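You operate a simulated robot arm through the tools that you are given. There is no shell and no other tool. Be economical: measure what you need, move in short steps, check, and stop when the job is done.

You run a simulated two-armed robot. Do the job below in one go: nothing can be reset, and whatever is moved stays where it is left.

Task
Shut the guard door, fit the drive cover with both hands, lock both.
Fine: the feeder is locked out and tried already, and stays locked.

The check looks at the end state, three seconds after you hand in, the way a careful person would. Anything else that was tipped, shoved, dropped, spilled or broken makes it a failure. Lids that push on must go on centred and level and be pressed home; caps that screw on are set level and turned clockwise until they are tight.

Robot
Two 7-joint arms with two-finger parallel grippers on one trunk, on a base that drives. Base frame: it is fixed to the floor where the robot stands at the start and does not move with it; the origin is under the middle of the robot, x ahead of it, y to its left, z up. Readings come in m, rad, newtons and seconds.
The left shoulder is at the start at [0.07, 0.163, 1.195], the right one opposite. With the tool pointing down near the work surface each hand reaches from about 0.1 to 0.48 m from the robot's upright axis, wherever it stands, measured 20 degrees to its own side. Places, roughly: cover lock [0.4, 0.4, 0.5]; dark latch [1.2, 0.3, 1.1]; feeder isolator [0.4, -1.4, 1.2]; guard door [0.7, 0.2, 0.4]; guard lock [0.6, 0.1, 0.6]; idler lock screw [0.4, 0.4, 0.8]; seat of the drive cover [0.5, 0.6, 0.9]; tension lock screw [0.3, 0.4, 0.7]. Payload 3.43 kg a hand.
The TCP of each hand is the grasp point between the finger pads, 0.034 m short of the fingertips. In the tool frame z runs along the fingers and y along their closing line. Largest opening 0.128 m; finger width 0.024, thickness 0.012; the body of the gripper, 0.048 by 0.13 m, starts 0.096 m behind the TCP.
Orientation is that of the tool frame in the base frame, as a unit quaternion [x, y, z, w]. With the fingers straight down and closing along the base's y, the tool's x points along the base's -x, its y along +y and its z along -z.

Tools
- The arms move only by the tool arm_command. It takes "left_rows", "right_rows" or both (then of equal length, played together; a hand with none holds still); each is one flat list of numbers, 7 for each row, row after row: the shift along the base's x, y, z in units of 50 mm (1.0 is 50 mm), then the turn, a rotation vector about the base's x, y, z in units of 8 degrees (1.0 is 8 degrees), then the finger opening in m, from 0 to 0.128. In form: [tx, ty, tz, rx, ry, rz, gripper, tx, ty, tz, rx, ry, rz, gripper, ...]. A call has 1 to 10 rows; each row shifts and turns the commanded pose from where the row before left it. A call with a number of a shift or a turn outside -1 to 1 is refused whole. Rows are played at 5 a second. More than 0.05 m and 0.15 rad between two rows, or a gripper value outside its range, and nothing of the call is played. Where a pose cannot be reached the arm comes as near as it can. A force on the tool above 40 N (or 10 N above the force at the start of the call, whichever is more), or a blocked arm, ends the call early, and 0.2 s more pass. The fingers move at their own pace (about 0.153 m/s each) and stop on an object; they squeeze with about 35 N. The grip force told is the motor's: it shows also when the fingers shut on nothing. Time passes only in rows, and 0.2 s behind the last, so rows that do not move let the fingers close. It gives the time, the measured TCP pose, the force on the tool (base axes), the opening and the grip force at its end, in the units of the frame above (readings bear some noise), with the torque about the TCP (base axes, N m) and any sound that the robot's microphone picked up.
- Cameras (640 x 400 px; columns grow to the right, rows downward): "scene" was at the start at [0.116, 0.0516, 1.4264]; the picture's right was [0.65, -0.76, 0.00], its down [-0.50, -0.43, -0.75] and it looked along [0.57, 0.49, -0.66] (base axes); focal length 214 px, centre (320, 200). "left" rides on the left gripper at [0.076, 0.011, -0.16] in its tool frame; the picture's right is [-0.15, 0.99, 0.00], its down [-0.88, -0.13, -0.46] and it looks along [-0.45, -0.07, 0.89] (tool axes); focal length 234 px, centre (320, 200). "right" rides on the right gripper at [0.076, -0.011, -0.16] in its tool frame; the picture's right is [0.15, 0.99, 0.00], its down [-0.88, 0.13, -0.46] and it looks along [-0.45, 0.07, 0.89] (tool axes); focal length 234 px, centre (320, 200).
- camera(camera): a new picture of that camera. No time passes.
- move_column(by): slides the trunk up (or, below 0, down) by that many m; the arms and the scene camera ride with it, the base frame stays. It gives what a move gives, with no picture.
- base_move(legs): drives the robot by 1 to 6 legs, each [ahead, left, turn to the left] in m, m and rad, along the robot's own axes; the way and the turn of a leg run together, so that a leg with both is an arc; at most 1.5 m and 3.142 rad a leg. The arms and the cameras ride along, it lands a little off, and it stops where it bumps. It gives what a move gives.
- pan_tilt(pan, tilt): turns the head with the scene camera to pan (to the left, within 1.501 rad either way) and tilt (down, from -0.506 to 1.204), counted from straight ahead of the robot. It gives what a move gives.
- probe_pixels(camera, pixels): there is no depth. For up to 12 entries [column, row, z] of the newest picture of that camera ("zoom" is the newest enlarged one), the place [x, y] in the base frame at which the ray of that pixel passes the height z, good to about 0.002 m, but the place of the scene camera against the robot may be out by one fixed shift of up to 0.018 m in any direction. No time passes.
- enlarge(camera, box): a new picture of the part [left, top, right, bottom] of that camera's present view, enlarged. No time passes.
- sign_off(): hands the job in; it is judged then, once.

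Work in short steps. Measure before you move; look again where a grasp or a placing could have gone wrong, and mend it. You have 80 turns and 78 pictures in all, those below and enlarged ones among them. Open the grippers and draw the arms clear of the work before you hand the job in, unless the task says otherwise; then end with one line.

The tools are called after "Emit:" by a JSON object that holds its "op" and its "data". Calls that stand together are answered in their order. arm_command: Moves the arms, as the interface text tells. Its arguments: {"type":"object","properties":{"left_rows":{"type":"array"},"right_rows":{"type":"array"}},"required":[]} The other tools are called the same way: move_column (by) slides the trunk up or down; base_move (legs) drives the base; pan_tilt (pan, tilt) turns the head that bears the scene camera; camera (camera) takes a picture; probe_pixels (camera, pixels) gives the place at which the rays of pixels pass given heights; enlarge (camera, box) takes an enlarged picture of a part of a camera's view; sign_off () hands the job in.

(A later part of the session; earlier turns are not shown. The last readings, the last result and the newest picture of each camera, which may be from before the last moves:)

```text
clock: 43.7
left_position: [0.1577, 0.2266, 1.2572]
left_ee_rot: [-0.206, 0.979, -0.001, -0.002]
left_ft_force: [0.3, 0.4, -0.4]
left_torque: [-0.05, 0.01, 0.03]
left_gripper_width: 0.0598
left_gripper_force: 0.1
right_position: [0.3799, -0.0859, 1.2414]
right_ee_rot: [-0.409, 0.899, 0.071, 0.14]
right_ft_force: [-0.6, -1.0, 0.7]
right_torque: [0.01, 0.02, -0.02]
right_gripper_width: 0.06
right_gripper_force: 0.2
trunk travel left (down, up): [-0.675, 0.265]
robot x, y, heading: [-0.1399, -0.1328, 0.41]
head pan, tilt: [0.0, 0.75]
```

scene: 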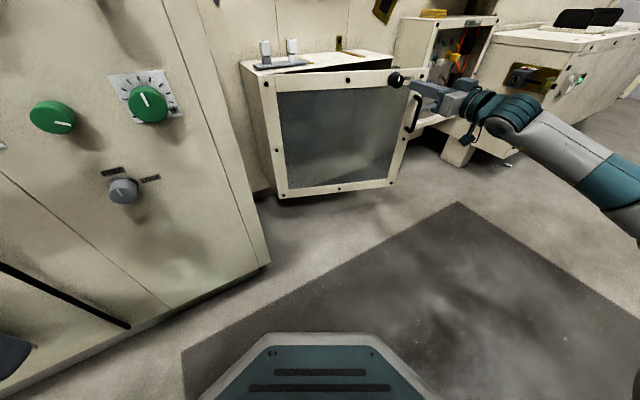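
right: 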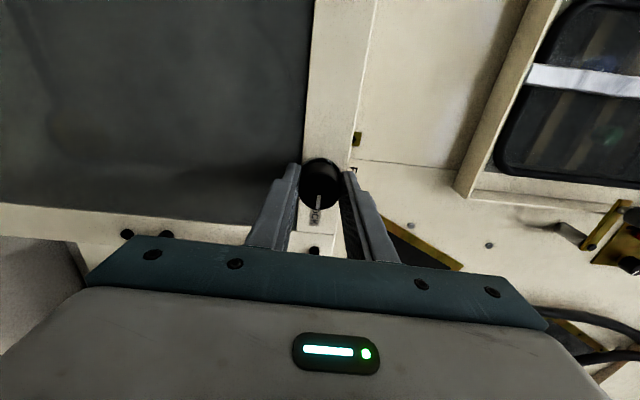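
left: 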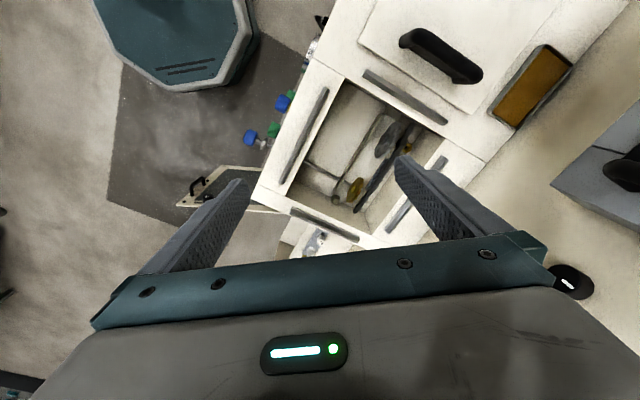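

Finish the pitch and yaw of the right tool so both hands point straight down in line with the robot, then turn the base toward the cabinet.

Emit:
{"op": "arm_command", "data": {"right_rows": [0, 0.1, 0, -0.6, 0.45, 0, 0.06, 0, 0.1, 0, -0.6, 0.45, 0, 0.06, 0, 0, 0, -0.6, 0.45, 0, 0.06, 0, 0, 0, 0, 0, -0.8, 0.06, 0, 0, 0, 0, 0, -0.8, 0.06, 0, 0, 0, 0, 0, -0.8, 0.06, 0, 0, 0, 0, 0, -0.8, 0.06]}}

Emit:
{"op": "base_move", "data": {"legs": [[0, 0, 0.52]]}}

Emit:
{"op": "camera", "data": {"camera": "scene"}}

```text
clock: 45.3
left_position: [0.1568, 0.2238, 1.2576]
left_ee_rot: [-0.205, 0.979, -0.001, -0.001]
left_ft_force: [0.0, 0.1, -0.9]
left_torque: [0.02, -0.02, -0.04]
left_gripper_width: 0.0602
left_gripper_force: 0.1
right_position: [0.3787, -0.0763, 1.2434]
right_ee_rot: [-0.202, 0.979, -0.002, 0.002]
right_ft_force: [-0.4, 0.3, 0.3]
right_torque: [0.01, 0.0, 0.02]
right_gripper_width: 0.0601
right_gripper_force: 0.0
trunk travel left (down, up): [-0.675, 0.265]
robot x, y, heading: [-0.1475, -0.129, 0.411]
head pan, tilt: [0.0, 0.75]
```

```text
clock: 47.1
left_position: [-0.0565, 0.3256, 1.2585]
left_ee_rot: [-0.449, 0.894, -0.001, -0.001]
left_ft_force: [0.1, 0.2, 0.0]
left_torque: [0.03, 0.0, 0.02]
left_gripper_width: 0.06
left_gripper_force: 0.1
right_position: [0.2843, 0.1754, 1.2428]
right_ee_rot: [-0.447, 0.895, -0.003, 0.003]
right_ft_force: [0.7, 0.0, -0.7]
right_torque: [0.02, 0.02, 0.01]
right_gripper_width: 0.0598
right_gripper_force: 0.1
trunk travel left (down, up): [-0.675, 0.265]
robot x, y, heading: [-0.1404, -0.1281, 0.931]
head pan, tilt: [0.0, 0.75]
```

```text
46 pictures are left
```

scene: 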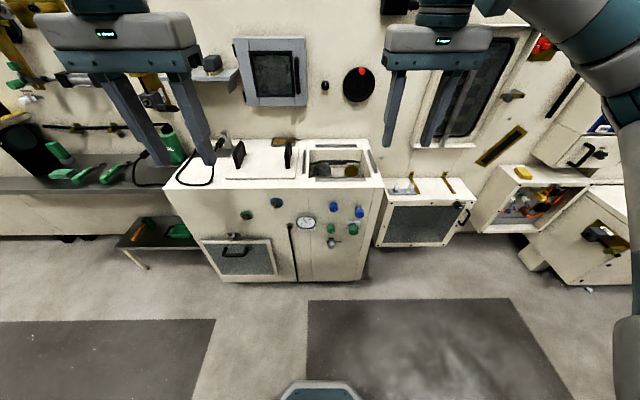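

Now square to the cabinet (heading 0.931). I probe base edge, the bin flap protrusion, and cover/seat points.

Emit:
{"op": "enlarge", "data": {"camera": "scene", "box": [160, 125, 390, 285]}}

Emit:
{"op": "probe_pixels", "data": {"camera": "scene", "pixels": [[320, 382, 0.3], [320, 382, 0.2], [222, 274, 0.2], [277, 270, 0.2], [201, 241, 0.4], [270, 239, 0.4], [235, 255, 0.3], [208, 280, 0.0], [362, 281, 0.0]]}}

```text
2.50 times, centred on (275, 205) of scene
```

zoom: 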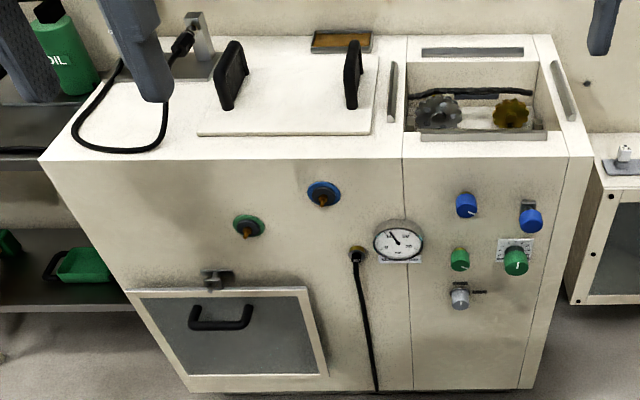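

```text
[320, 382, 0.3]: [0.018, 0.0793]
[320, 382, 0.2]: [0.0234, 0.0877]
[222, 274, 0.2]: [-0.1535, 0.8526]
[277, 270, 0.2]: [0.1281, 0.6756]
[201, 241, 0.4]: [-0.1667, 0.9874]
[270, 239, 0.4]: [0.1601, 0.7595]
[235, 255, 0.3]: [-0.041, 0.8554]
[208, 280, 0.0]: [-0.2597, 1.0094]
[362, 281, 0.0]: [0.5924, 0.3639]
```

The cabinet front is flush; base front is 0.26 m ahead of the axis. I drive to about U=0.20, V=0.10 (world-aligned with the cabinet) and look with both hand cameras.

Emit:
{"op": "base_move", "data": {"legs": [[0.38, 0.063, 0.003]]}}

Emit:
{"op": "camera", "data": {"camera": "left"}}

Emit:
{"op": "camera", "data": {"camera": "right"}}

Emit:
{"op": "camera", "data": {"camera": "scene"}}

```text
clock: 49.6
left_position: [0.1214, 0.674, 1.2583]
left_ee_rot: [-0.451, 0.892, -0.002, 0.0]
left_ft_force: [0.0, -0.4, 0.2]
left_torque: [-0.03, 0.02, -0.03]
left_gripper_width: 0.0601
left_gripper_force: 0.0
right_position: [0.463, 0.5249, 1.242]
right_ee_rot: [-0.45, 0.893, -0.002, 0.005]
right_ft_force: [-0.3, -0.6, -0.1]
right_torque: [0.02, -0.01, -0.03]
right_gripper_width: 0.0602
right_gripper_force: 0.0
trunk travel left (down, up): [-0.675, 0.265]
robot x, y, heading: [0.0377, 0.2184, 0.931]
head pan, tilt: [0.0, 0.75]
```

```text
44 pictures are left
```

left: 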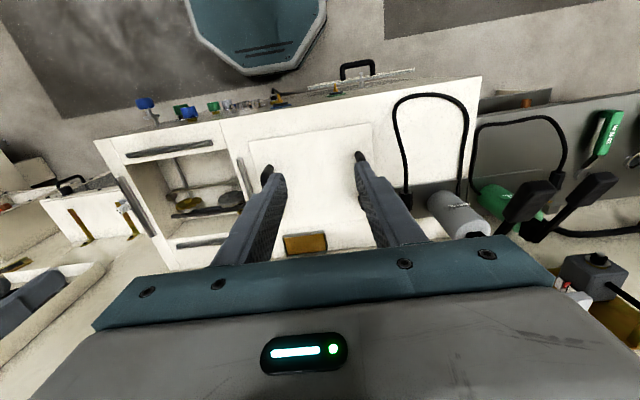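

```text
43 pictures are left
```

right: 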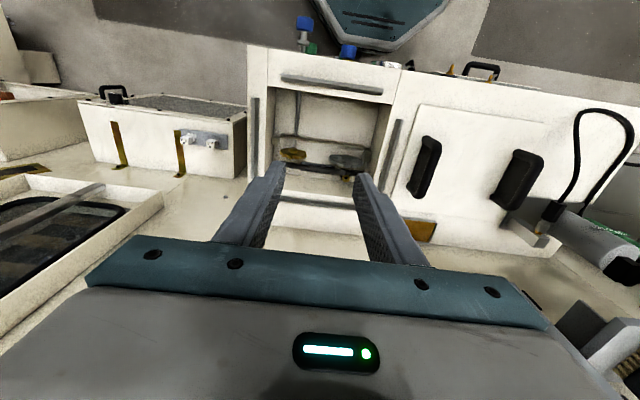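

```text
42 pictures are left
```

scene: 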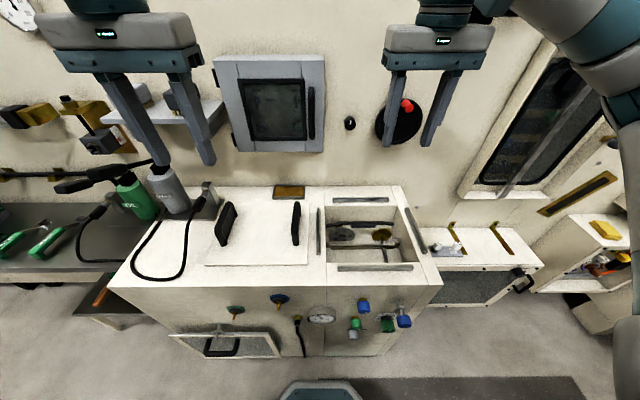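

The right hand camera sees seat and cover well. I enlarge it (and the scene) for exact corners.

Emit:
{"op": "enlarge", "data": {"camera": "right", "box": [230, 50, 570, 262]}}

Emit:
{"op": "enlarge", "data": {"camera": "scene", "box": [190, 170, 450, 340]}}

Emit:
{"op": "enlarge", "data": {"camera": "left", "box": [90, 60, 410, 260]}}

```text
1.88 times, centred on (400, 156) of right
```

zoom: 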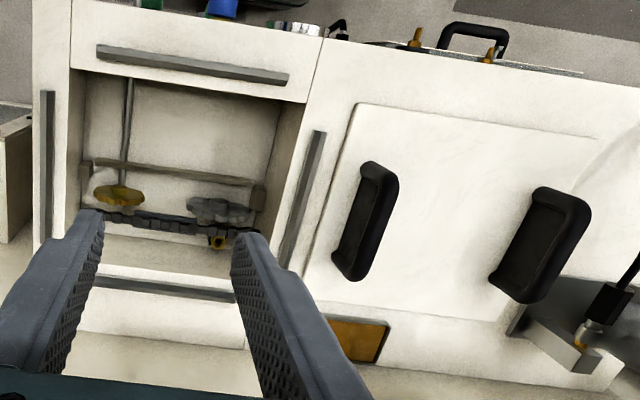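

```text
2.35 times, centred on (320, 255) of scene
```

zoom: 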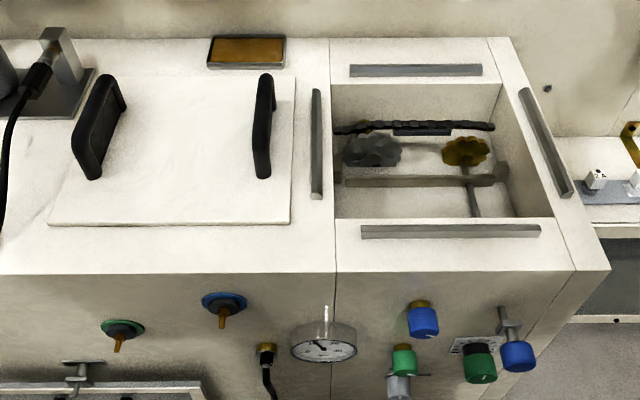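

```text
2.00 times, centred on (250, 160) of left
```

zoom: 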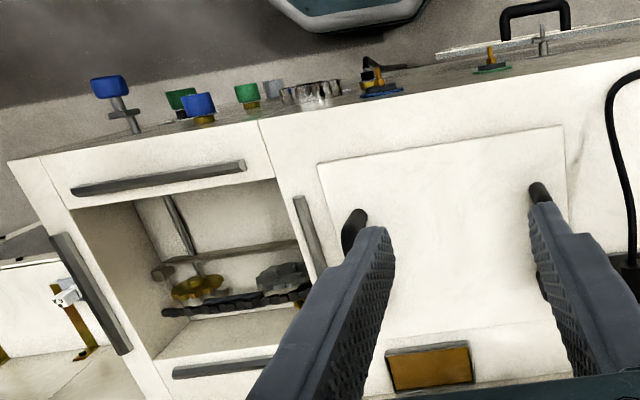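

I probe rib inner edges and cover corners at z≈0.91 with both hand cameras.

Emit:
{"op": "probe_pixels", "data": {"camera": "right", "pixels": [[281.4, 81.5, 0.9], [381.4, 95.9, 0.9], [396.3, 118.8, 0.9], [377.7, 189.5, 0.9], [280.3, 196.4, 0.9], [354.8, 204.4, 0.9], [258.5, 98.5, 0.9], [258.5, 177.3, 0.9], [419.7, 104.9, 0.92], [546.3, 123, 0.92], [501, 220.9, 0.92], [391, 197.5, 0.92]]}}

Emit:
{"op": "probe_pixels", "data": {"camera": "left", "pixels": [[128, 157.5, 0.9], [212.5, 144, 0.9], [237, 159, 0.9], [249, 141.5, 0.92], [371, 123.5, 0.92], [249, 141.5, 0.9], [371, 123.5, 0.9], [268, 165, 0.97], [360, 151, 0.97]]}}

Emit:
{"op": "probe_pixels", "data": {"camera": "scene", "pixels": [[204, 265, 0.92], [307, 265, 0.92], [308, 202, 0.92], [226, 203, 0.97], [298, 202, 0.97], [219, 243, 0.97], [296, 243, 0.97], [338, 264, 0.9], [412, 264, 0.9], [333, 202, 0.9], [390, 201, 0.9]]}}

```text
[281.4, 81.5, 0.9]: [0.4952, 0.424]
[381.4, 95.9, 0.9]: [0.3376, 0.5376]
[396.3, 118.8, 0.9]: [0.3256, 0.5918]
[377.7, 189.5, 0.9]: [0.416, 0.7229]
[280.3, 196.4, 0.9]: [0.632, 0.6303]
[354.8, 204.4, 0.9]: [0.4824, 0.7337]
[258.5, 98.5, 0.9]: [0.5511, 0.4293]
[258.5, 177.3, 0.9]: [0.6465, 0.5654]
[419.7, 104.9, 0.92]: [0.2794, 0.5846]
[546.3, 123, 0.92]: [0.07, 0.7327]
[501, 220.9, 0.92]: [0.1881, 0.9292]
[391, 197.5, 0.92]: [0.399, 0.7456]
```

```text
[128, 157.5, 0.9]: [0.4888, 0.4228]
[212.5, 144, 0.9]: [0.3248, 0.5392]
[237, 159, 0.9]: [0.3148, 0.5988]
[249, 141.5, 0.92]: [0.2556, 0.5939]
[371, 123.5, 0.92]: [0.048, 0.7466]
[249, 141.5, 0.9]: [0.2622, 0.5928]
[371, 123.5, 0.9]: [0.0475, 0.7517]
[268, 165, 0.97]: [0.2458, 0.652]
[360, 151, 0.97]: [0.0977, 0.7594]
```

```text
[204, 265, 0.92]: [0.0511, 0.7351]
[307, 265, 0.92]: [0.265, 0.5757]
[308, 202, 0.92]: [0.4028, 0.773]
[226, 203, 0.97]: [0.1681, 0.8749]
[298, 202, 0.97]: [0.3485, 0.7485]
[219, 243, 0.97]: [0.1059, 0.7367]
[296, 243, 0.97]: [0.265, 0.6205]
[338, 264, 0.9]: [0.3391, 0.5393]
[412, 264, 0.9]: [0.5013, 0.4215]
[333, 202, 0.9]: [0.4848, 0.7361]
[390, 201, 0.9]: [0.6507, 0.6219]
```

Rib interior: U 0.634–0.887, V −0.189–0.098 (centre 0.761, −0.046); cover 0.274×0.241 centred at U≈0.756, V≈0.274; handles at V≈0.163 and 0.384, top z≈0.944. I drive a bit closer and left so both handles are in reach.

Emit:
{"op": "base_move", "data": {"legs": [[0.045, 0.1, 0.009]]}}

```text
clock: 50.8
left_position: [0.0631, 0.7684, 1.2573]
left_ee_rot: [-0.455, 0.891, 0.0, 0.0]
left_ft_force: [0.0, 0.4, -0.6]
left_torque: [-0.01, -0.01, 0.02]
left_gripper_width: 0.06
left_gripper_force: 0.0
right_position: [0.4067, 0.623, 1.2422]
right_ee_rot: [-0.454, 0.891, -0.002, 0.003]
right_ft_force: [-0.2, 0.4, -0.1]
right_torque: [-0.01, 0.02, 0.02]
right_gripper_width: 0.0601
right_gripper_force: 0.0
trunk travel left (down, up): [-0.675, 0.265]
robot x, y, heading: [-0.013, 0.3112, 0.946]
head pan, tilt: [0.0, 0.75]
```

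I move both hands over their handles at present height, then check with hand cameras.

Emit:
{"op": "arm_command", "data": {"left_rows": [0.51, 0.45, 0, 0, 0, 0, 0.06, 0.51, 0.45, 0, 0, 0, 0, 0.06, 0.51, 0.45, 0, 0, 0, 0, 0.06], "right_rows": [-0.59, 0.54, 0, 0, 0, 0, 0.06, -0.59, 0.54, 0, 0, 0, 0, 0.06, -0.59, 0.54, 0, 0, 0, 0, 0.06]}}

Emit:
{"op": "camera", "data": {"camera": "left"}}

Emit:
{"op": "camera", "data": {"camera": "right"}}

```text
clock: 51.6
left_position: [0.1372, 0.8393, 1.2586]
left_ee_rot: [-0.456, 0.89, -0.002, -0.001]
left_ft_force: [-0.6, 0.7, 0.8]
left_torque: [-0.03, -0.01, -0.02]
left_gripper_width: 0.0601
left_gripper_force: 0.0
right_position: [0.3171, 0.7111, 1.2414]
right_ee_rot: [-0.453, 0.891, -0.003, 0.003]
right_ft_force: [-0.4, -0.2, -0.6]
right_torque: [-0.05, -0.02, -0.04]
right_gripper_width: 0.06
right_gripper_force: 0.0
trunk travel left (down, up): [-0.675, 0.265]
robot x, y, heading: [-0.0144, 0.3119, 0.937]
head pan, tilt: [0.0, 0.75]
```

```text
38 pictures are left
```

left: 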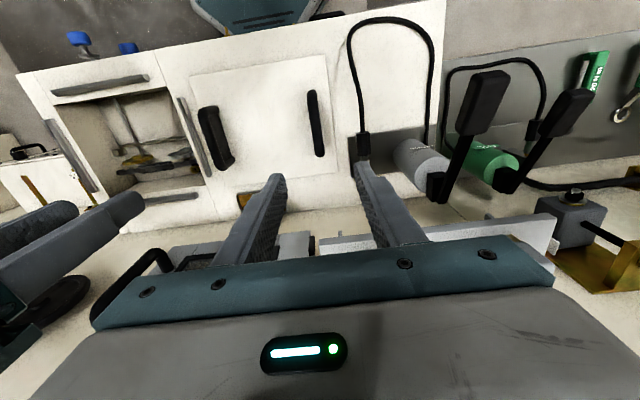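

```text
37 pictures are left
```

right: 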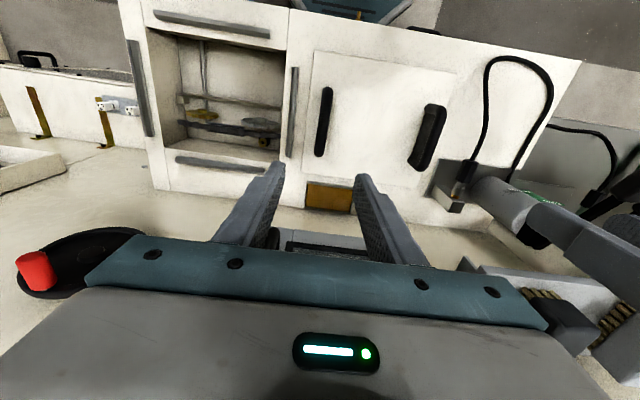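

Projected approach points are (320,122) in left and (320,124) in right; the handles sit close to those. I enlarge to refine.

Emit:
{"op": "enlarge", "data": {"camera": "left", "box": [270, 70, 370, 180]}}

Emit:
{"op": "enlarge", "data": {"camera": "right", "box": [270, 70, 370, 180]}}

```text
3.64 times, centred on (320, 125) of left
```

zoom: 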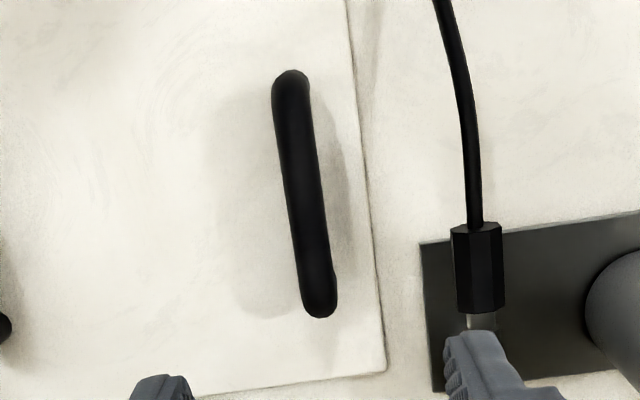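

```text
3.64 times, centred on (320, 125) of right
```

zoom: 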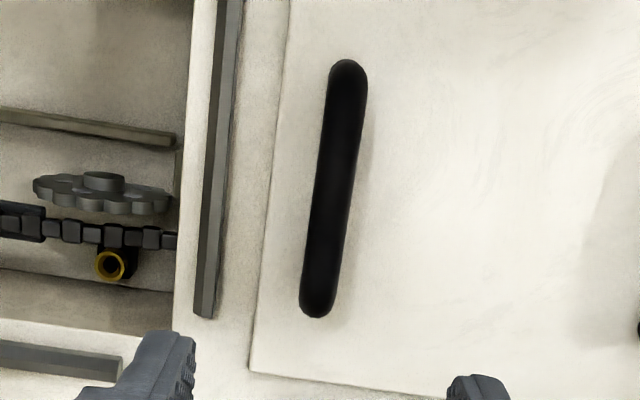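

Small corrections: left −8 mm, right +7 mm along V; equalise heights. Then lower by the column to z≈0.97 and look.

Emit:
{"op": "arm_command", "data": {"left_rows": [0.13, -0.1, -0.34, 0, 0, 0, 0.055, 0, 0, 0, 0, 0, 0, 0.055], "right_rows": [-0.166, 0.02, 0, 0, 0, 0, 0.055, 0, 0, 0, 0, 0, 0, 0.055]}}

Emit:
{"op": "move_column", "data": {"by": -0.26}}

Emit:
{"op": "camera", "data": {"camera": "left"}}

Emit:
{"op": "camera", "data": {"camera": "right"}}

Emit:
{"op": "camera", "data": {"camera": "scene"}}

```text
clock: 52.2
left_position: [0.145, 0.8311, 1.2413]
left_ee_rot: [-0.455, 0.89, -0.002, 0.0]
left_ft_force: [0.0, 0.1, 0.2]
left_torque: [0.01, 0.02, 0.05]
left_gripper_width: 0.055
left_gripper_force: 0.0
right_position: [0.3096, 0.7094, 1.2431]
right_ee_rot: [-0.453, 0.891, -0.003, 0.003]
right_ft_force: [-0.7, -0.1, -0.6]
right_torque: [-0.05, -0.01, -0.02]
right_gripper_width: 0.055
right_gripper_force: 0.0
trunk travel left (down, up): [-0.675, 0.265]
robot x, y, heading: [-0.0129, 0.314, 0.941]
head pan, tilt: [0.0, 0.75]
```

```text
clock: 54.9
left_position: [0.1455, 0.8301, 0.9825]
left_ee_rot: [-0.455, 0.89, -0.001, 0.0]
left_ft_force: [-0.6, -0.2, 0.2]
left_torque: [-0.02, -0.02, 0.0]
left_gripper_width: 0.0551
left_gripper_force: 0.1
right_position: [0.3101, 0.7074, 0.983]
right_ee_rot: [-0.453, 0.891, -0.003, 0.003]
right_ft_force: [0.5, 0.4, -0.3]
right_torque: [0.0, -0.01, 0.0]
right_gripper_width: 0.055
right_gripper_force: 0.2
trunk travel left (down, up): [-0.415, 0.525]
robot x, y, heading: [-0.0156, 0.3088, 0.946]
head pan, tilt: [0.0, 0.75]
```

```text
34 pictures are left
```

left: 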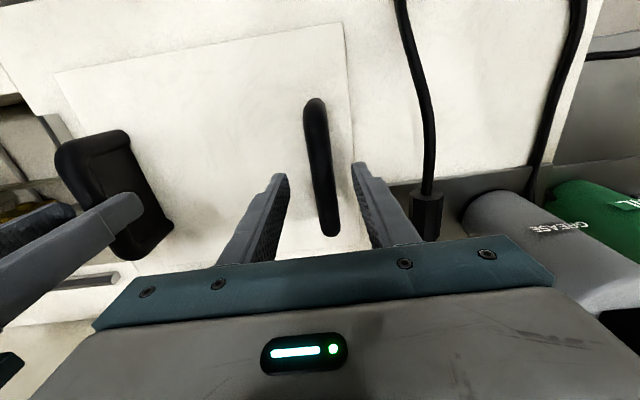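

```text
33 pictures are left
```

right: 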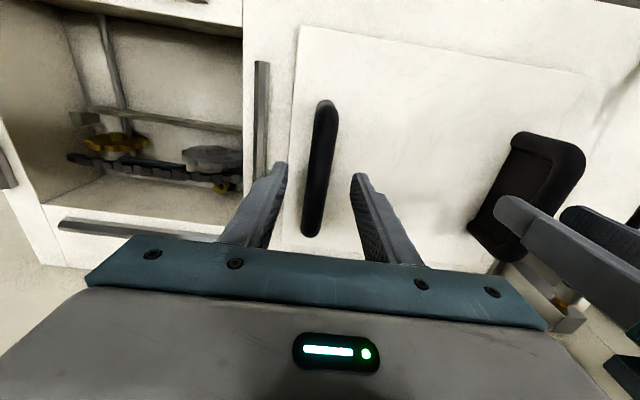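

```text
32 pictures are left
```

scene: 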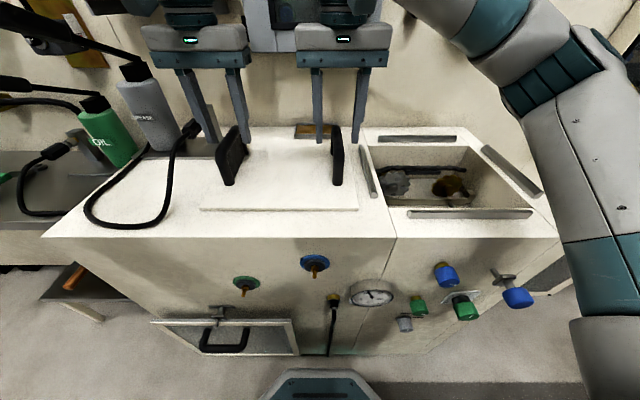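

Both handles are centred between the fingers. I triangulate the cover plate height with both hand cameras now that they're close.

Emit:
{"op": "probe_pixels", "data": {"camera": "left", "pixels": [[54, 72, 0.86], [54, 72, 0.9], [343, 23, 0.86], [343, 23, 0.9], [320, 168, 0.9], [320, 168, 0.93]]}}

Emit:
{"op": "probe_pixels", "data": {"camera": "right", "pixels": [[299, 25, 0.86], [299, 25, 0.9], [585, 72, 0.86], [585, 72, 0.9], [319, 168, 0.9], [319, 168, 0.93], [550, 150, 0.93], [550, 150, 0.9]]}}

```text
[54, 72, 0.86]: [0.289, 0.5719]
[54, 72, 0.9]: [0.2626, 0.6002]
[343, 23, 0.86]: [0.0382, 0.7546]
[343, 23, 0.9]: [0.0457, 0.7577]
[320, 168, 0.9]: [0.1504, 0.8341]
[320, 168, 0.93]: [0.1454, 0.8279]
```

```text
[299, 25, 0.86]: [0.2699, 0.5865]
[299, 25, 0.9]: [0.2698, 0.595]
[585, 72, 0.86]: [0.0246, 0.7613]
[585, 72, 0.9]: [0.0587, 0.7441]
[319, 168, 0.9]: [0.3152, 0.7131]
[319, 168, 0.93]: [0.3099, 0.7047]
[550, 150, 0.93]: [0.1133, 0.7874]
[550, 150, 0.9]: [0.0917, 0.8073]
```

Plate top is z≈0.885. I lower 50 mm more (TCP 0.932, tips 0.898) and close both grippers on the handles.

Emit:
{"op": "move_column", "data": {"by": -0.05}}

Emit:
{"op": "arm_command", "data": {"left_rows": [0, 0, 0, 0, 0, 0, 0, 0, 0, 0, 0, 0, 0, 0, 0, 0, 0, 0, 0, 0, 0], "right_rows": [0, 0, 0, 0, 0, 0, 0, 0, 0, 0, 0, 0, 0, 0, 0, 0, 0, 0, 0, 0, 0]}}

Emit:
{"op": "camera", "data": {"camera": "scene"}}

```text
clock: 55.8
left_position: [0.145, 0.8299, 0.9322]
left_ee_rot: [-0.455, 0.891, -0.001, -0.001]
left_ft_force: [-0.3, -0.4, 0.2]
left_torque: [-0.01, 0.0, 0.0]
left_gripper_width: 0.0551
left_gripper_force: 0.1
right_position: [0.3096, 0.7072, 0.9332]
right_ee_rot: [-0.453, 0.892, -0.002, 0.004]
right_ft_force: [-0.5, -0.2, 0.2]
right_torque: [0.05, -0.02, -0.02]
right_gripper_width: 0.055
right_gripper_force: 0.1
trunk travel left (down, up): [-0.365, 0.575]
robot x, y, heading: [-0.0159, 0.3114, 0.947]
head pan, tilt: [0.0, 0.75]
```

```text
clock: 56.6
left_position: [0.143, 0.8312, 0.931]
left_ee_rot: [-0.456, 0.89, 0.002, -0.002]
left_ft_force: [-1.5, 0.4, 1.4]
left_torque: [0.07, -0.13, -0.2]
left_gripper_width: 0.0196
left_gripper_force: 35.0
right_position: [0.3123, 0.7056, 0.9334]
right_ee_rot: [-0.452, 0.892, -0.005, 0.005]
right_ft_force: [1.1, -0.6, -0.2]
right_torque: [0.16, -0.08, 0.15]
right_gripper_width: 0.0195
right_gripper_force: 35.7
trunk travel left (down, up): [-0.365, 0.575]
robot x, y, heading: [-0.0136, 0.3133, 0.941]
head pan, tilt: [0.0, 0.75]
stopped in row 3 (left hand): the force on the tool passed its limit at 42 N (the readings are from after the stop); the commanded pose is now the measured one
```

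```text
31 pictures are left
```

scene: 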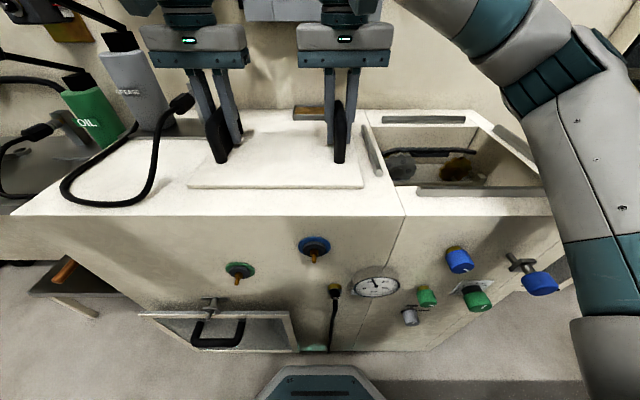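

Both handles are gripped (19.5 mm). I lift by the column 80 mm and check weights.

Emit:
{"op": "move_column", "data": {"by": 0.08}}

Emit:
{"op": "camera", "data": {"camera": "scene"}}

```text
clock: 57.7
left_position: [0.1439, 0.8335, 1.0107]
left_ee_rot: [-0.456, 0.89, 0.001, -0.002]
left_ft_force: [-1.9, 1.3, -5.7]
left_torque: [-0.01, -0.03, -0.27]
left_gripper_width: 0.0196
left_gripper_force: 35.1
right_position: [0.313, 0.7082, 1.0119]
right_ee_rot: [-0.453, 0.892, -0.005, 0.003]
right_ft_force: [1.9, -1.4, -4.7]
right_torque: [-0.04, 0.06, 0.31]
right_gripper_width: 0.0193
right_gripper_force: 34.6
trunk travel left (down, up): [-0.445, 0.495]
robot x, y, heading: [-0.0152, 0.3142, 0.946]
head pan, tilt: [0.0, 0.75]
```

```text
30 pictures are left
```

scene: 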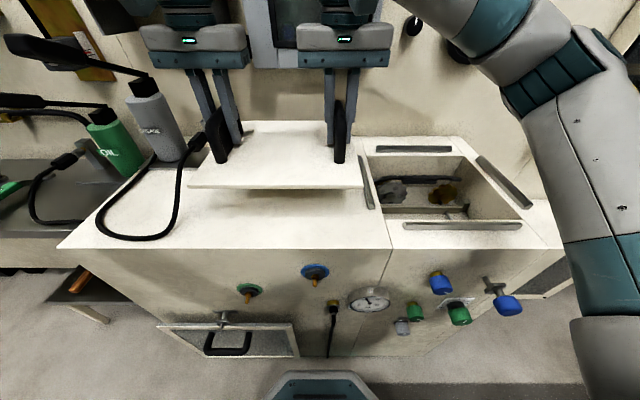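

Cover is level and carried evenly (about 1 kg). I drive 0.32 m right to bring it above the seat.

Emit:
{"op": "base_move", "data": {"legs": [[0.003, -0.32, 0]]}}

Emit:
{"op": "camera", "data": {"camera": "scene"}}

Emit:
{"op": "camera", "data": {"camera": "right"}}

Emit:
{"op": "camera", "data": {"camera": "left"}}

```text
clock: 59.9
left_position: [0.4082, 0.6449, 1.0113]
left_ee_rot: [-0.455, 0.891, 0.001, -0.002]
left_ft_force: [-3.4, 3.2, -5.2]
left_torque: [-0.14, -0.05, -0.25]
left_gripper_width: 0.0194
left_gripper_force: 34.9
right_position: [0.5776, 0.5189, 1.0129]
right_ee_rot: [-0.451, 0.892, -0.006, 0.003]
right_ft_force: [4.1, -3.9, -6.2]
right_torque: [0.14, 0.11, 0.3]
right_gripper_width: 0.0197
right_gripper_force: 34.8
trunk travel left (down, up): [-0.445, 0.495]
robot x, y, heading: [0.2429, 0.1253, 0.942]
head pan, tilt: [0.0, 0.75]
```

```text
29 pictures are left
```

scene: 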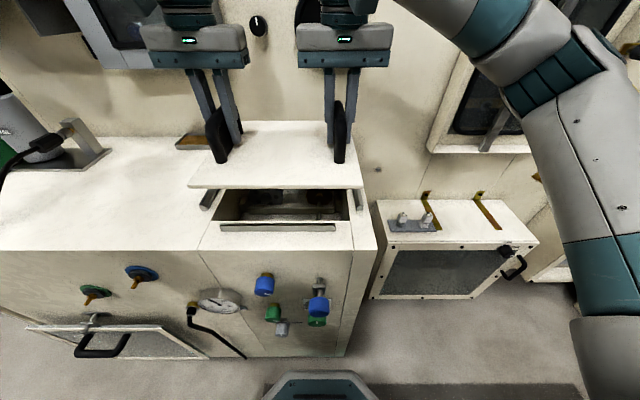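

```text
28 pictures are left
```

right: 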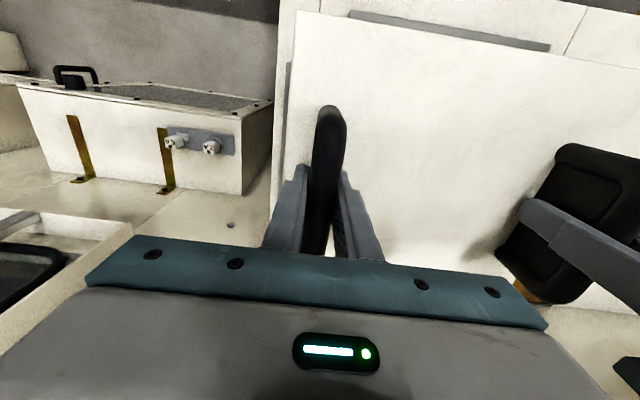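

```text
27 pictures are left
```

left: 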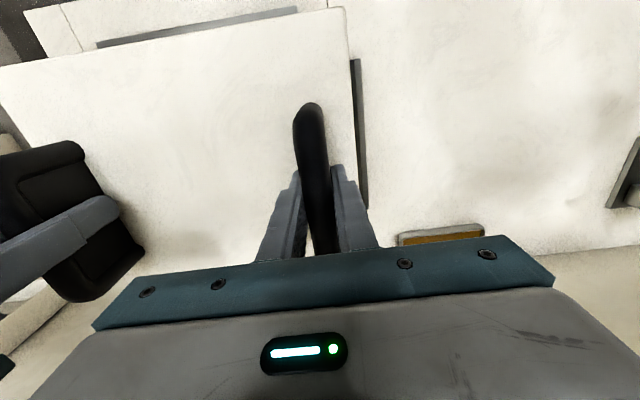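

Mean TCP is U=0.761, V=−0.050, against a target V of −0.046. I shift both hands 5 mm left together and lower to about 20 mm above rest, then inspect gaps.

Emit:
{"op": "arm_command", "data": {"left_rows": [-0.08, 0.06, 0, 0, 0, 0, 0], "right_rows": [-0.08, 0.06, 0, 0, 0, 0, 0]}}

Emit:
{"op": "move_column", "data": {"by": -0.052}}

Emit:
{"op": "camera", "data": {"camera": "right"}}

Emit:
{"op": "camera", "data": {"camera": "left"}}

Emit:
{"op": "enlarge", "data": {"camera": "scene", "box": [170, 90, 390, 260]}}

```text
clock: 60.3
left_position: [0.4041, 0.6476, 1.0115]
left_ee_rot: [-0.455, 0.89, 0.0, -0.002]
left_ft_force: [4.3, -4.3, -6.6]
left_torque: [0.37, 0.08, -0.38]
left_gripper_width: 0.0195
left_gripper_force: 35.6
right_position: [0.572, 0.5209, 1.0126]
right_ee_rot: [-0.452, 0.892, -0.005, 0.003]
right_ft_force: [-5.4, 5.6, -4.0]
right_torque: [-0.28, 0.14, 0.02]
right_gripper_width: 0.0195
right_gripper_force: 34.7
trunk travel left (down, up): [-0.445, 0.495]
robot x, y, heading: [0.2458, 0.1264, 0.94]
head pan, tilt: [0.0, 0.75]
```

```text
clock: 61.2
left_position: [0.4045, 0.6462, 0.9594]
left_ee_rot: [-0.455, 0.891, 0.0, -0.001]
left_ft_force: [11.7, -10.7, -6.4]
left_torque: [-0.01, 0.5, -0.39]
left_gripper_width: 0.0198
left_gripper_force: 35.2
right_position: [0.5734, 0.5204, 0.9605]
right_ee_rot: [-0.452, 0.892, -0.005, 0.005]
right_ft_force: [-11.1, 10.7, -4.6]
right_torque: [0.08, -0.33, 0.03]
right_gripper_width: 0.0195
right_gripper_force: 35.5
trunk travel left (down, up): [-0.393, 0.547]
robot x, y, heading: [0.2462, 0.128, 0.939]
head pan, tilt: [0.0, 0.75]
```

```text
26 pictures are left
```

right: 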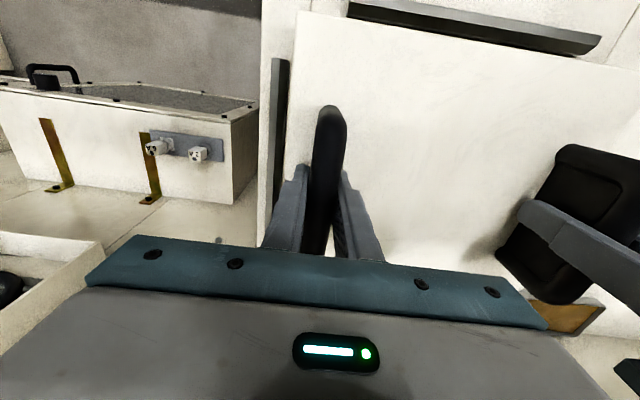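

```text
25 pictures are left
```

left: 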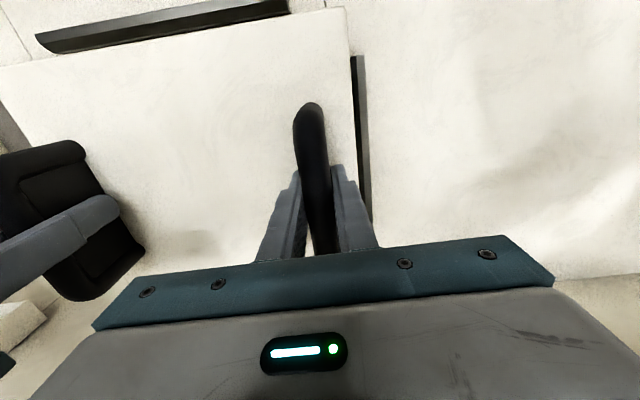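

```text
2.35 times, centred on (280, 175) of scene
```

zoom: 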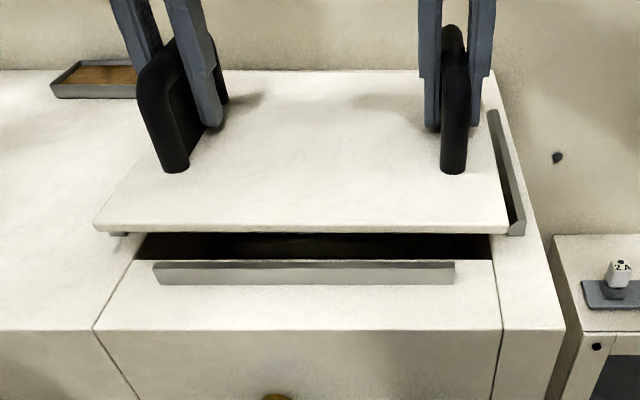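

Gaps look symmetric (about 4 mm left and right, 6 mm at the front). I relax the 15 N pull between hands by 1 mm each and lower onto the seat.

Emit:
{"op": "arm_command", "data": {"left_rows": [0.016, -0.012, 0, 0, 0, 0, 0, 0, 0, 0, 0, 0, 0, 0], "right_rows": [-0.016, 0.012, 0, 0, 0, 0, 0, 0, 0, 0, 0, 0, 0, 0]}}

Emit:
{"op": "move_column", "data": {"by": -0.024}}

```text
clock: 61.8
left_position: [0.404, 0.6472, 0.9602]
left_ee_rot: [-0.455, 0.891, 0.001, -0.002]
left_ft_force: [3.8, -4.2, -5.7]
left_torque: [-0.05, 0.15, -0.44]
left_gripper_width: 0.0196
left_gripper_force: 34.7
right_position: [0.5734, 0.5219, 0.9607]
right_ee_rot: [-0.451, 0.893, -0.005, 0.003]
right_ft_force: [-4.0, 4.5, -5.0]
right_torque: [0.01, -0.14, 0.21]
right_gripper_width: 0.0194
right_gripper_force: 34.9
trunk travel left (down, up): [-0.393, 0.547]
robot x, y, heading: [0.2489, 0.1259, 0.944]
head pan, tilt: [0.0, 0.75]
```

```text
clock: 62.5
left_position: [0.4029, 0.6468, 0.9365]
left_ee_rot: [-0.455, 0.89, 0.001, -0.003]
left_ft_force: [-5.3, -5.2, -6.1]
left_torque: [-0.21, -0.05, -0.33]
left_gripper_width: 0.0195
left_gripper_force: 34.9
right_position: [0.573, 0.5217, 0.9365]
right_ee_rot: [-0.451, 0.892, -0.006, 0.004]
right_ft_force: [1.5, -1.5, -6.7]
right_torque: [-0.57, 0.22, 0.29]
right_gripper_width: 0.0198
right_gripper_force: 35.0
trunk travel left (down, up): [-0.369, 0.571]
robot x, y, heading: [0.2459, 0.1227, 0.933]
head pan, tilt: [0.0, 0.75]
```

Still hanging (−6 N each) at z 0.9365; expected rest near 0.932. I lower with both arms in 2–3 mm rows until support is felt.

Emit:
{"op": "arm_command", "data": {"left_rows": [0, 0, -0.05, 0, 0, 0, 0, 0, 0, -0.05, 0, 0, 0, 0, 0, 0, -0.05, 0, 0, 0, 0], "right_rows": [0, 0, -0.05, 0, 0, 0, 0, 0, 0, -0.05, 0, 0, 0, 0, 0, 0, -0.05, 0, 0, 0, 0]}}

Emit:
{"op": "enlarge", "data": {"camera": "scene", "box": [170, 80, 390, 250]}}

```text
clock: 63.3
left_position: [0.4056, 0.6469, 0.9321]
left_ee_rot: [-0.457, 0.89, 0.002, 0.003]
left_ft_force: [-8.6, 9.3, 22.8]
left_torque: [-0.7, 0.33, -0.46]
left_gripper_width: 0.0197
left_gripper_force: 34.6
right_position: [0.5728, 0.5204, 0.9318]
right_ee_rot: [-0.45, 0.893, -0.001, 0.006]
right_ft_force: [9.4, 6.5, 26.5]
right_torque: [-0.12, 0.15, 0.32]
right_gripper_width: 0.0197
right_gripper_force: 34.9
trunk travel left (down, up): [-0.369, 0.571]
robot x, y, heading: [0.2487, 0.1249, 0.943]
head pan, tilt: [0.0, 0.75]
```

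```text
2.35 times, centred on (280, 165) of scene
```

zoom: 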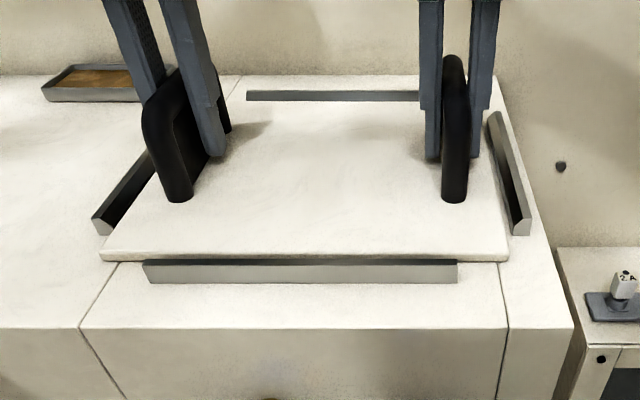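

The cover rests at z≈0.932 inside all four ribs with 25 N on each hand. I press a little harder to be sure it is home.

Emit:
{"op": "arm_command", "data": {"left_rows": [0, 0, -0.04, 0, 0, 0, 0, 0, 0, -0.04, 0, 0, 0, 0, 0, 0, -0.04, 0, 0, 0, 0], "right_rows": [0, 0, -0.04, 0, 0, 0, 0, 0, 0, -0.04, 0, 0, 0, 0, 0, 0, -0.04, 0, 0, 0, 0]}}

```text
clock: 64.1
left_position: [0.403, 0.6457, 0.9246]
left_ee_rot: [-0.455, 0.89, 0.003, 0.001]
left_ft_force: [-12.3, 23.4, 26.9]
left_torque: [-0.58, -0.28, -0.4]
left_gripper_width: 0.0201
left_gripper_force: 35.1
right_position: [0.571, 0.5188, 0.9252]
right_ee_rot: [-0.451, 0.893, -0.005, 0.007]
right_ft_force: [16.6, -15.3, 30.3]
right_torque: [0.33, 0.38, 0.24]
right_gripper_width: 0.0198
right_gripper_force: 35.4
trunk travel left (down, up): [-0.369, 0.571]
robot x, y, heading: [0.2454, 0.1228, 0.945]
head pan, tilt: [0.0, 0.75]
```

It went down another 7 mm, to 0.925, under about 28 N each. I keep pressing and check whether the cover itself moves or the grip slips.

Emit:
{"op": "arm_command", "data": {"left_rows": [0.02, -0.02, -0.04, 0, 0, 0, 0, 0, 0, -0.04, 0, 0, 0, 0, 0, 0, -0.04, 0, 0, 0, 0], "right_rows": [-0.02, 0.02, -0.04, 0, 0, 0, 0, 0, 0, -0.04, 0, 0, 0, 0, 0, 0, -0.04, 0, 0, 0, 0]}}

Emit:
{"op": "enlarge", "data": {"camera": "scene", "box": [170, 80, 390, 250]}}

```text
clock: 64.5
left_position: [0.4035, 0.6448, 0.9238]
left_ee_rot: [-0.456, 0.89, 0.003, 0.0]
left_ft_force: [-5.4, -2.0, 15.4]
left_torque: [-0.71, 0.1, -0.47]
left_gripper_width: 0.0197
left_gripper_force: 35.3
right_position: [0.572, 0.5186, 0.9256]
right_ee_rot: [-0.451, 0.892, -0.006, 0.006]
right_ft_force: [0.5, -4.0, 12.6]
right_torque: [-0.33, 0.28, 0.29]
right_gripper_width: 0.0197
right_gripper_force: 35.2
trunk travel left (down, up): [-0.369, 0.571]
robot x, y, heading: [0.2477, 0.1269, 0.942]
head pan, tilt: [0.0, 0.75]
stopped in row 1 (left hand): the force on the tool passed its limit at 52 N (the readings are from after the stop); the commanded pose is now the measured one
```

```text
2.35 times, centred on (280, 165) of scene
```

zoom: 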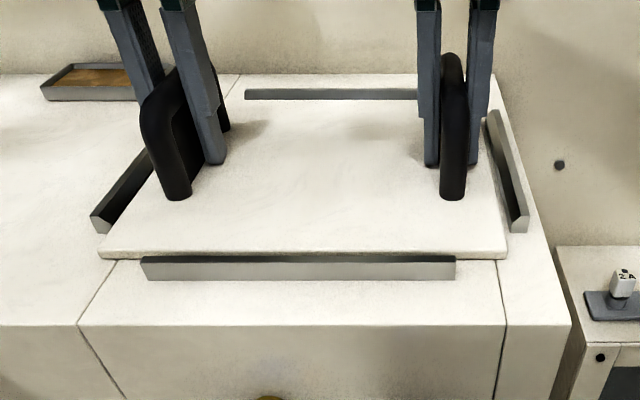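

The fingers slid down the handles, so the cover itself is firmly seated. I release and raise the trunk, then look at centring.

Emit:
{"op": "arm_command", "data": {"left_rows": [0, 0, 0, 0, 0, 0, 0.055, 0, 0, 0, 0, 0, 0, 0.055], "right_rows": [0, 0, 0, 0, 0, 0, 0.055, 0, 0, 0, 0, 0, 0, 0.055]}}

Emit:
{"op": "move_column", "data": {"by": 0.25}}

Emit:
{"op": "camera", "data": {"camera": "right"}}

Emit:
{"op": "enlarge", "data": {"camera": "scene", "box": [180, 120, 400, 340]}}

```text
clock: 65.1
left_position: [0.4022, 0.6467, 0.9238]
left_ee_rot: [-0.456, 0.89, 0.003, 0.001]
left_ft_force: [-9.1, 7.0, 23.2]
left_torque: [-0.31, -0.15, -0.01]
left_gripper_width: 0.0485
left_gripper_force: 0.1
right_position: [0.5723, 0.5193, 0.9239]
right_ee_rot: [-0.451, 0.893, -0.006, 0.006]
right_ft_force: [6.7, -3.9, 9.8]
right_torque: [-0.03, 0.13, 0.01]
right_gripper_width: 0.0507
right_gripper_force: 0.0
trunk travel left (down, up): [-0.369, 0.571]
robot x, y, heading: [0.2488, 0.1254, 0.943]
head pan, tilt: [0.0, 0.75]
```

```text
clock: 67.7
left_position: [0.4051, 0.6471, 1.1723]
left_ee_rot: [-0.456, 0.89, 0.001, -0.002]
left_ft_force: [0.3, -0.2, 0.1]
left_torque: [-0.01, 0.03, -0.02]
left_gripper_width: 0.0551
left_gripper_force: 0.0
right_position: [0.5724, 0.5207, 1.1726]
right_ee_rot: [-0.451, 0.893, -0.007, 0.005]
right_ft_force: [-0.4, 0.2, -0.2]
right_torque: [-0.02, -0.02, -0.05]
right_gripper_width: 0.0549
right_gripper_force: 0.0
trunk travel left (down, up): [-0.619, 0.321]
robot x, y, heading: [0.2488, 0.1232, 0.94]
head pan, tilt: [0.0, 0.75]
```

```text
21 pictures are left
```

right: 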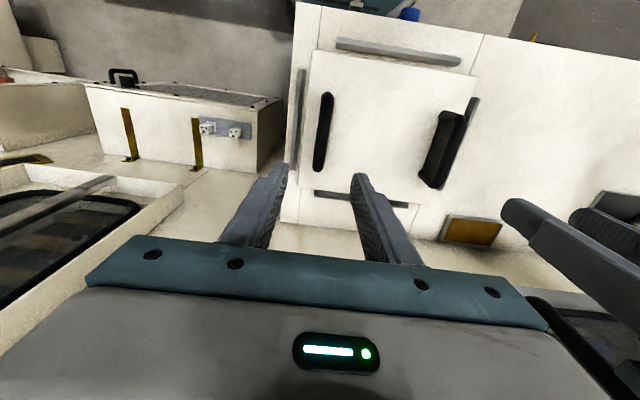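

```text
1.82 times, centred on (290, 230) of scene
```

zoom: 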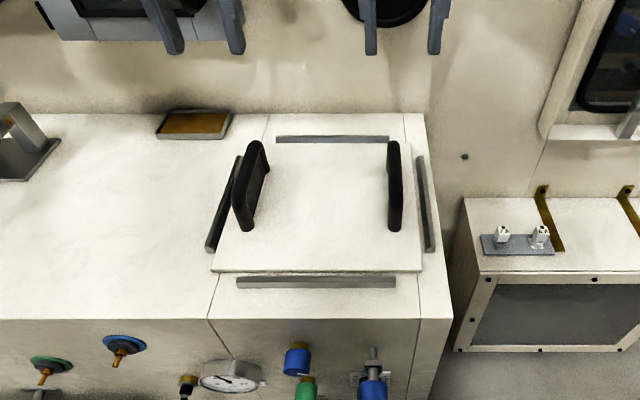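

The cover sits between all four ribs. One enlarged check of its gaps from the right hand camera.

Emit:
{"op": "enlarge", "data": {"camera": "right", "box": [280, 20, 500, 215]}}

```text
2.05 times, centred on (390, 118) of right
```

zoom: 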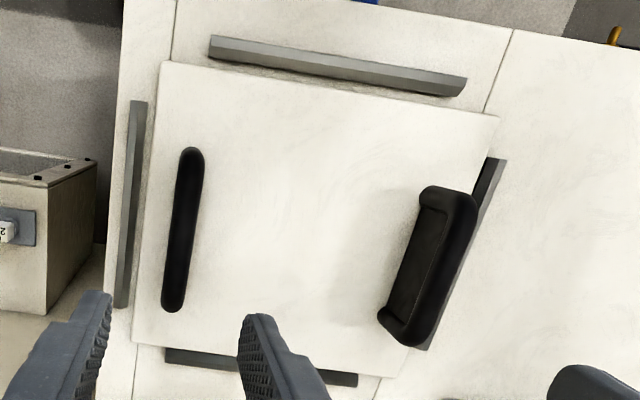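

The cover sits well. Now the cover lock (grey knob, about U 0.54, V −0.035, z 0.60): I back away, tuck the left arm, and set the right tool horizontal, yawed 29° left as before.

Emit:
{"op": "base_move", "data": {"legs": [[-0.38, 0, 0]]}}

Emit:
{"op": "arm_command", "data": {"left_rows": [-0.52, -0.475, 0.06, 0, 0, 0, 0.06, -0.52, -0.475, 0.06, 0, 0, 0, 0.06, -0.52, -0.475, 0.06, 0, 0, 0, 0.06, -0.52, -0.475, 0.06, 0, 0, 0, 0.06, -0.52, -0.475, 0.06, 0, 0, 0, 0.06, -0.52, -0.475, 0.06, 0, 0, 0, 0.06, -0.52, -0.475, 0.06, 0, 0, 0, 0.06, -0.52, -0.475, 0.06, 0, 0, 0, 0.06, -0.52, -0.475, 0.06, 0, 0, 0, 0.06, -0.52, -0.475, 0.06, 0, 0, 0, 0.06], "right_rows": [0.34, 0, 0, 0, 0, 0.91, 0.06, 0.34, 0, 0, 0, 0, 0.91, 0.06, 0.34, 0, 0, 0, 0, 0.91, 0.06, 0.34, 0, 0, 0, 0, 0.91, 0.06, 0.34, 0, 0, 0.993, -0.12, 0, 0.06, 0.34, 0, 0, 0.993, -0.12, 0, 0.06, 0.34, 0, 0, 0.993, -0.12, 0, 0.06, 0.34, 0, 0, 0.993, -0.12, 0, 0.06, 0.34, 0, 0, 0.993, -0.12, 0, 0.06, 0.34, 0, 0, 0.993, -0.12, 0, 0.06]}}

Emit:
{"op": "arm_command", "data": {"right_rows": [0.34, 0, 0, 0.993, -0.12, 0, 0.06, 0.34, 0, 0, 0.993, -0.12, 0, 0.06, 0.34, 0, 0, 0.993, -0.12, 0, 0.06, 0.34, 0, 0, 0.993, -0.12, 0, 0.06, 0, 0, 0, 0.993, -0.12, 0, 0.06, 0, 0, 0, 0.25, -0.03, 0, 0.06]}}

```text
clock: 70.1
left_position: [0.1732, 0.3369, 1.1718]
left_ee_rot: [-0.46, 0.888, 0.001, -0.002]
left_ft_force: [-0.1, -0.3, -0.1]
left_torque: [-0.01, 0.0, -0.02]
left_gripper_width: 0.0549
left_gripper_force: 0.1
right_position: [0.3441, 0.2113, 1.1737]
right_ee_rot: [-0.455, 0.89, -0.007, 0.004]
right_ft_force: [0.0, -0.5, 0.1]
right_torque: [-0.01, 0.01, 0.02]
right_gripper_width: 0.055
right_gripper_force: 0.0
trunk travel left (down, up): [-0.619, 0.321]
robot x, y, heading: [0.0225, -0.187, 0.952]
head pan, tilt: [0.0, 0.75]
```

```text
clock: 72.3
left_position: [-0.0875, 0.0959, 1.2046]
left_ee_rot: [-0.46, 0.888, 0.003, -0.001]
left_ft_force: [0.2, -0.5, 0.3]
left_torque: [0.03, -0.06, 0.01]
left_gripper_width: 0.0599
left_gripper_force: 0.0
right_position: [0.512, 0.2082, 1.176]
right_ee_rot: [-0.604, 0.683, 0.266, 0.312]
right_ft_force: [0.2, -0.4, 0.1]
right_torque: [-0.02, 0.02, 0.01]
right_gripper_width: 0.0599
right_gripper_force: 0.1
trunk travel left (down, up): [-0.619, 0.321]
robot x, y, heading: [0.0208, -0.1897, 0.951]
head pan, tilt: [0.0, 0.75]
```

```text
clock: 73.7
left_position: [-0.0871, 0.0977, 1.2034]
left_ee_rot: [-0.46, 0.888, 0.002, -0.002]
left_ft_force: [-0.2, 0.2, 0.4]
left_torque: [-0.01, -0.02, 0.0]
left_gripper_width: 0.0598
left_gripper_force: 0.1
right_position: [0.5812, 0.2099, 1.1747]
right_ee_rot: [-0.465, 0.531, 0.465, 0.535]
right_ft_force: [0.6, -0.1, -0.4]
right_torque: [0.0, 0.0, 0.03]
right_gripper_width: 0.0601
right_gripper_force: 0.0
trunk travel left (down, up): [-0.619, 0.321]
robot x, y, heading: [0.0216, -0.1831, 0.952]
head pan, tilt: [0.0, 0.75]
```

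No reach trouble this time. I turn right 0.49 rad so the tool is normal to the panel, drive to bring the hand before the knob (keeping 15 cm off), then lower.

Emit:
{"op": "base_move", "data": {"legs": [[0, 0, -0.49], [-0.229, 0.542, 0]]}}

Emit:
{"op": "move_column", "data": {"by": -0.3}}

Emit:
{"op": "camera", "data": {"camera": "right"}}

Emit:
{"op": "camera", "data": {"camera": "scene"}}

```text
clock: 78.5
left_position: [-0.3898, 0.5007, 1.2031]
left_ee_rot: [-0.231, 0.973, 0.003, -0.001]
left_ft_force: [-1.6, 0.0, -0.4]
left_torque: [-0.04, 0.0, 0.01]
left_gripper_width: 0.06
left_gripper_force: 0.1
right_position: [0.254, 0.284, 1.1733]
right_ee_rot: [-0.32, 0.63, 0.319, 0.631]
right_ft_force: [-0.5, 0.8, 0.4]
right_torque: [0.0, 0.0, 0.0]
right_gripper_width: 0.0602
right_gripper_force: 0.0
trunk travel left (down, up): [-0.619, 0.321]
robot x, y, heading: [-0.4325, 0.1941, 0.459]
head pan, tilt: [0.0, 0.75]
```

```text
clock: 81.5
left_position: [-0.391, 0.501, 0.9046]
left_ee_rot: [-0.23, 0.973, 0.002, 0.0]
left_ft_force: [-1.2, -0.1, 0.1]
left_torque: [-0.01, -0.01, 0.0]
left_gripper_width: 0.0598
left_gripper_force: 0.1
right_position: [0.2522, 0.2828, 0.8729]
right_ee_rot: [-0.321, 0.629, 0.32, 0.631]
right_ft_force: [0.0, 0.5, 0.3]
right_torque: [0.02, -0.03, 0.02]
right_gripper_width: 0.0601
right_gripper_force: 0.0
trunk travel left (down, up): [-0.319, 0.621]
robot x, y, heading: [-0.43, 0.1969, 0.458]
head pan, tilt: [0.0, 0.75]
```

```text
18 pictures are left
```

right: 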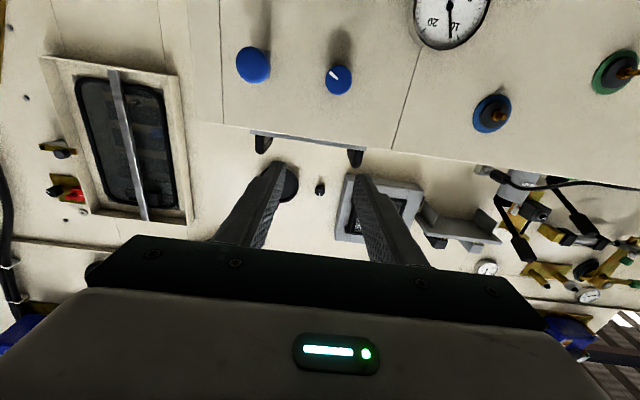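

```text
17 pictures are left
```

scene: 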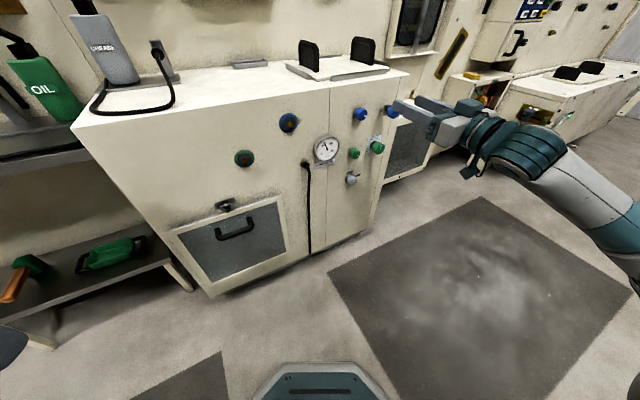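

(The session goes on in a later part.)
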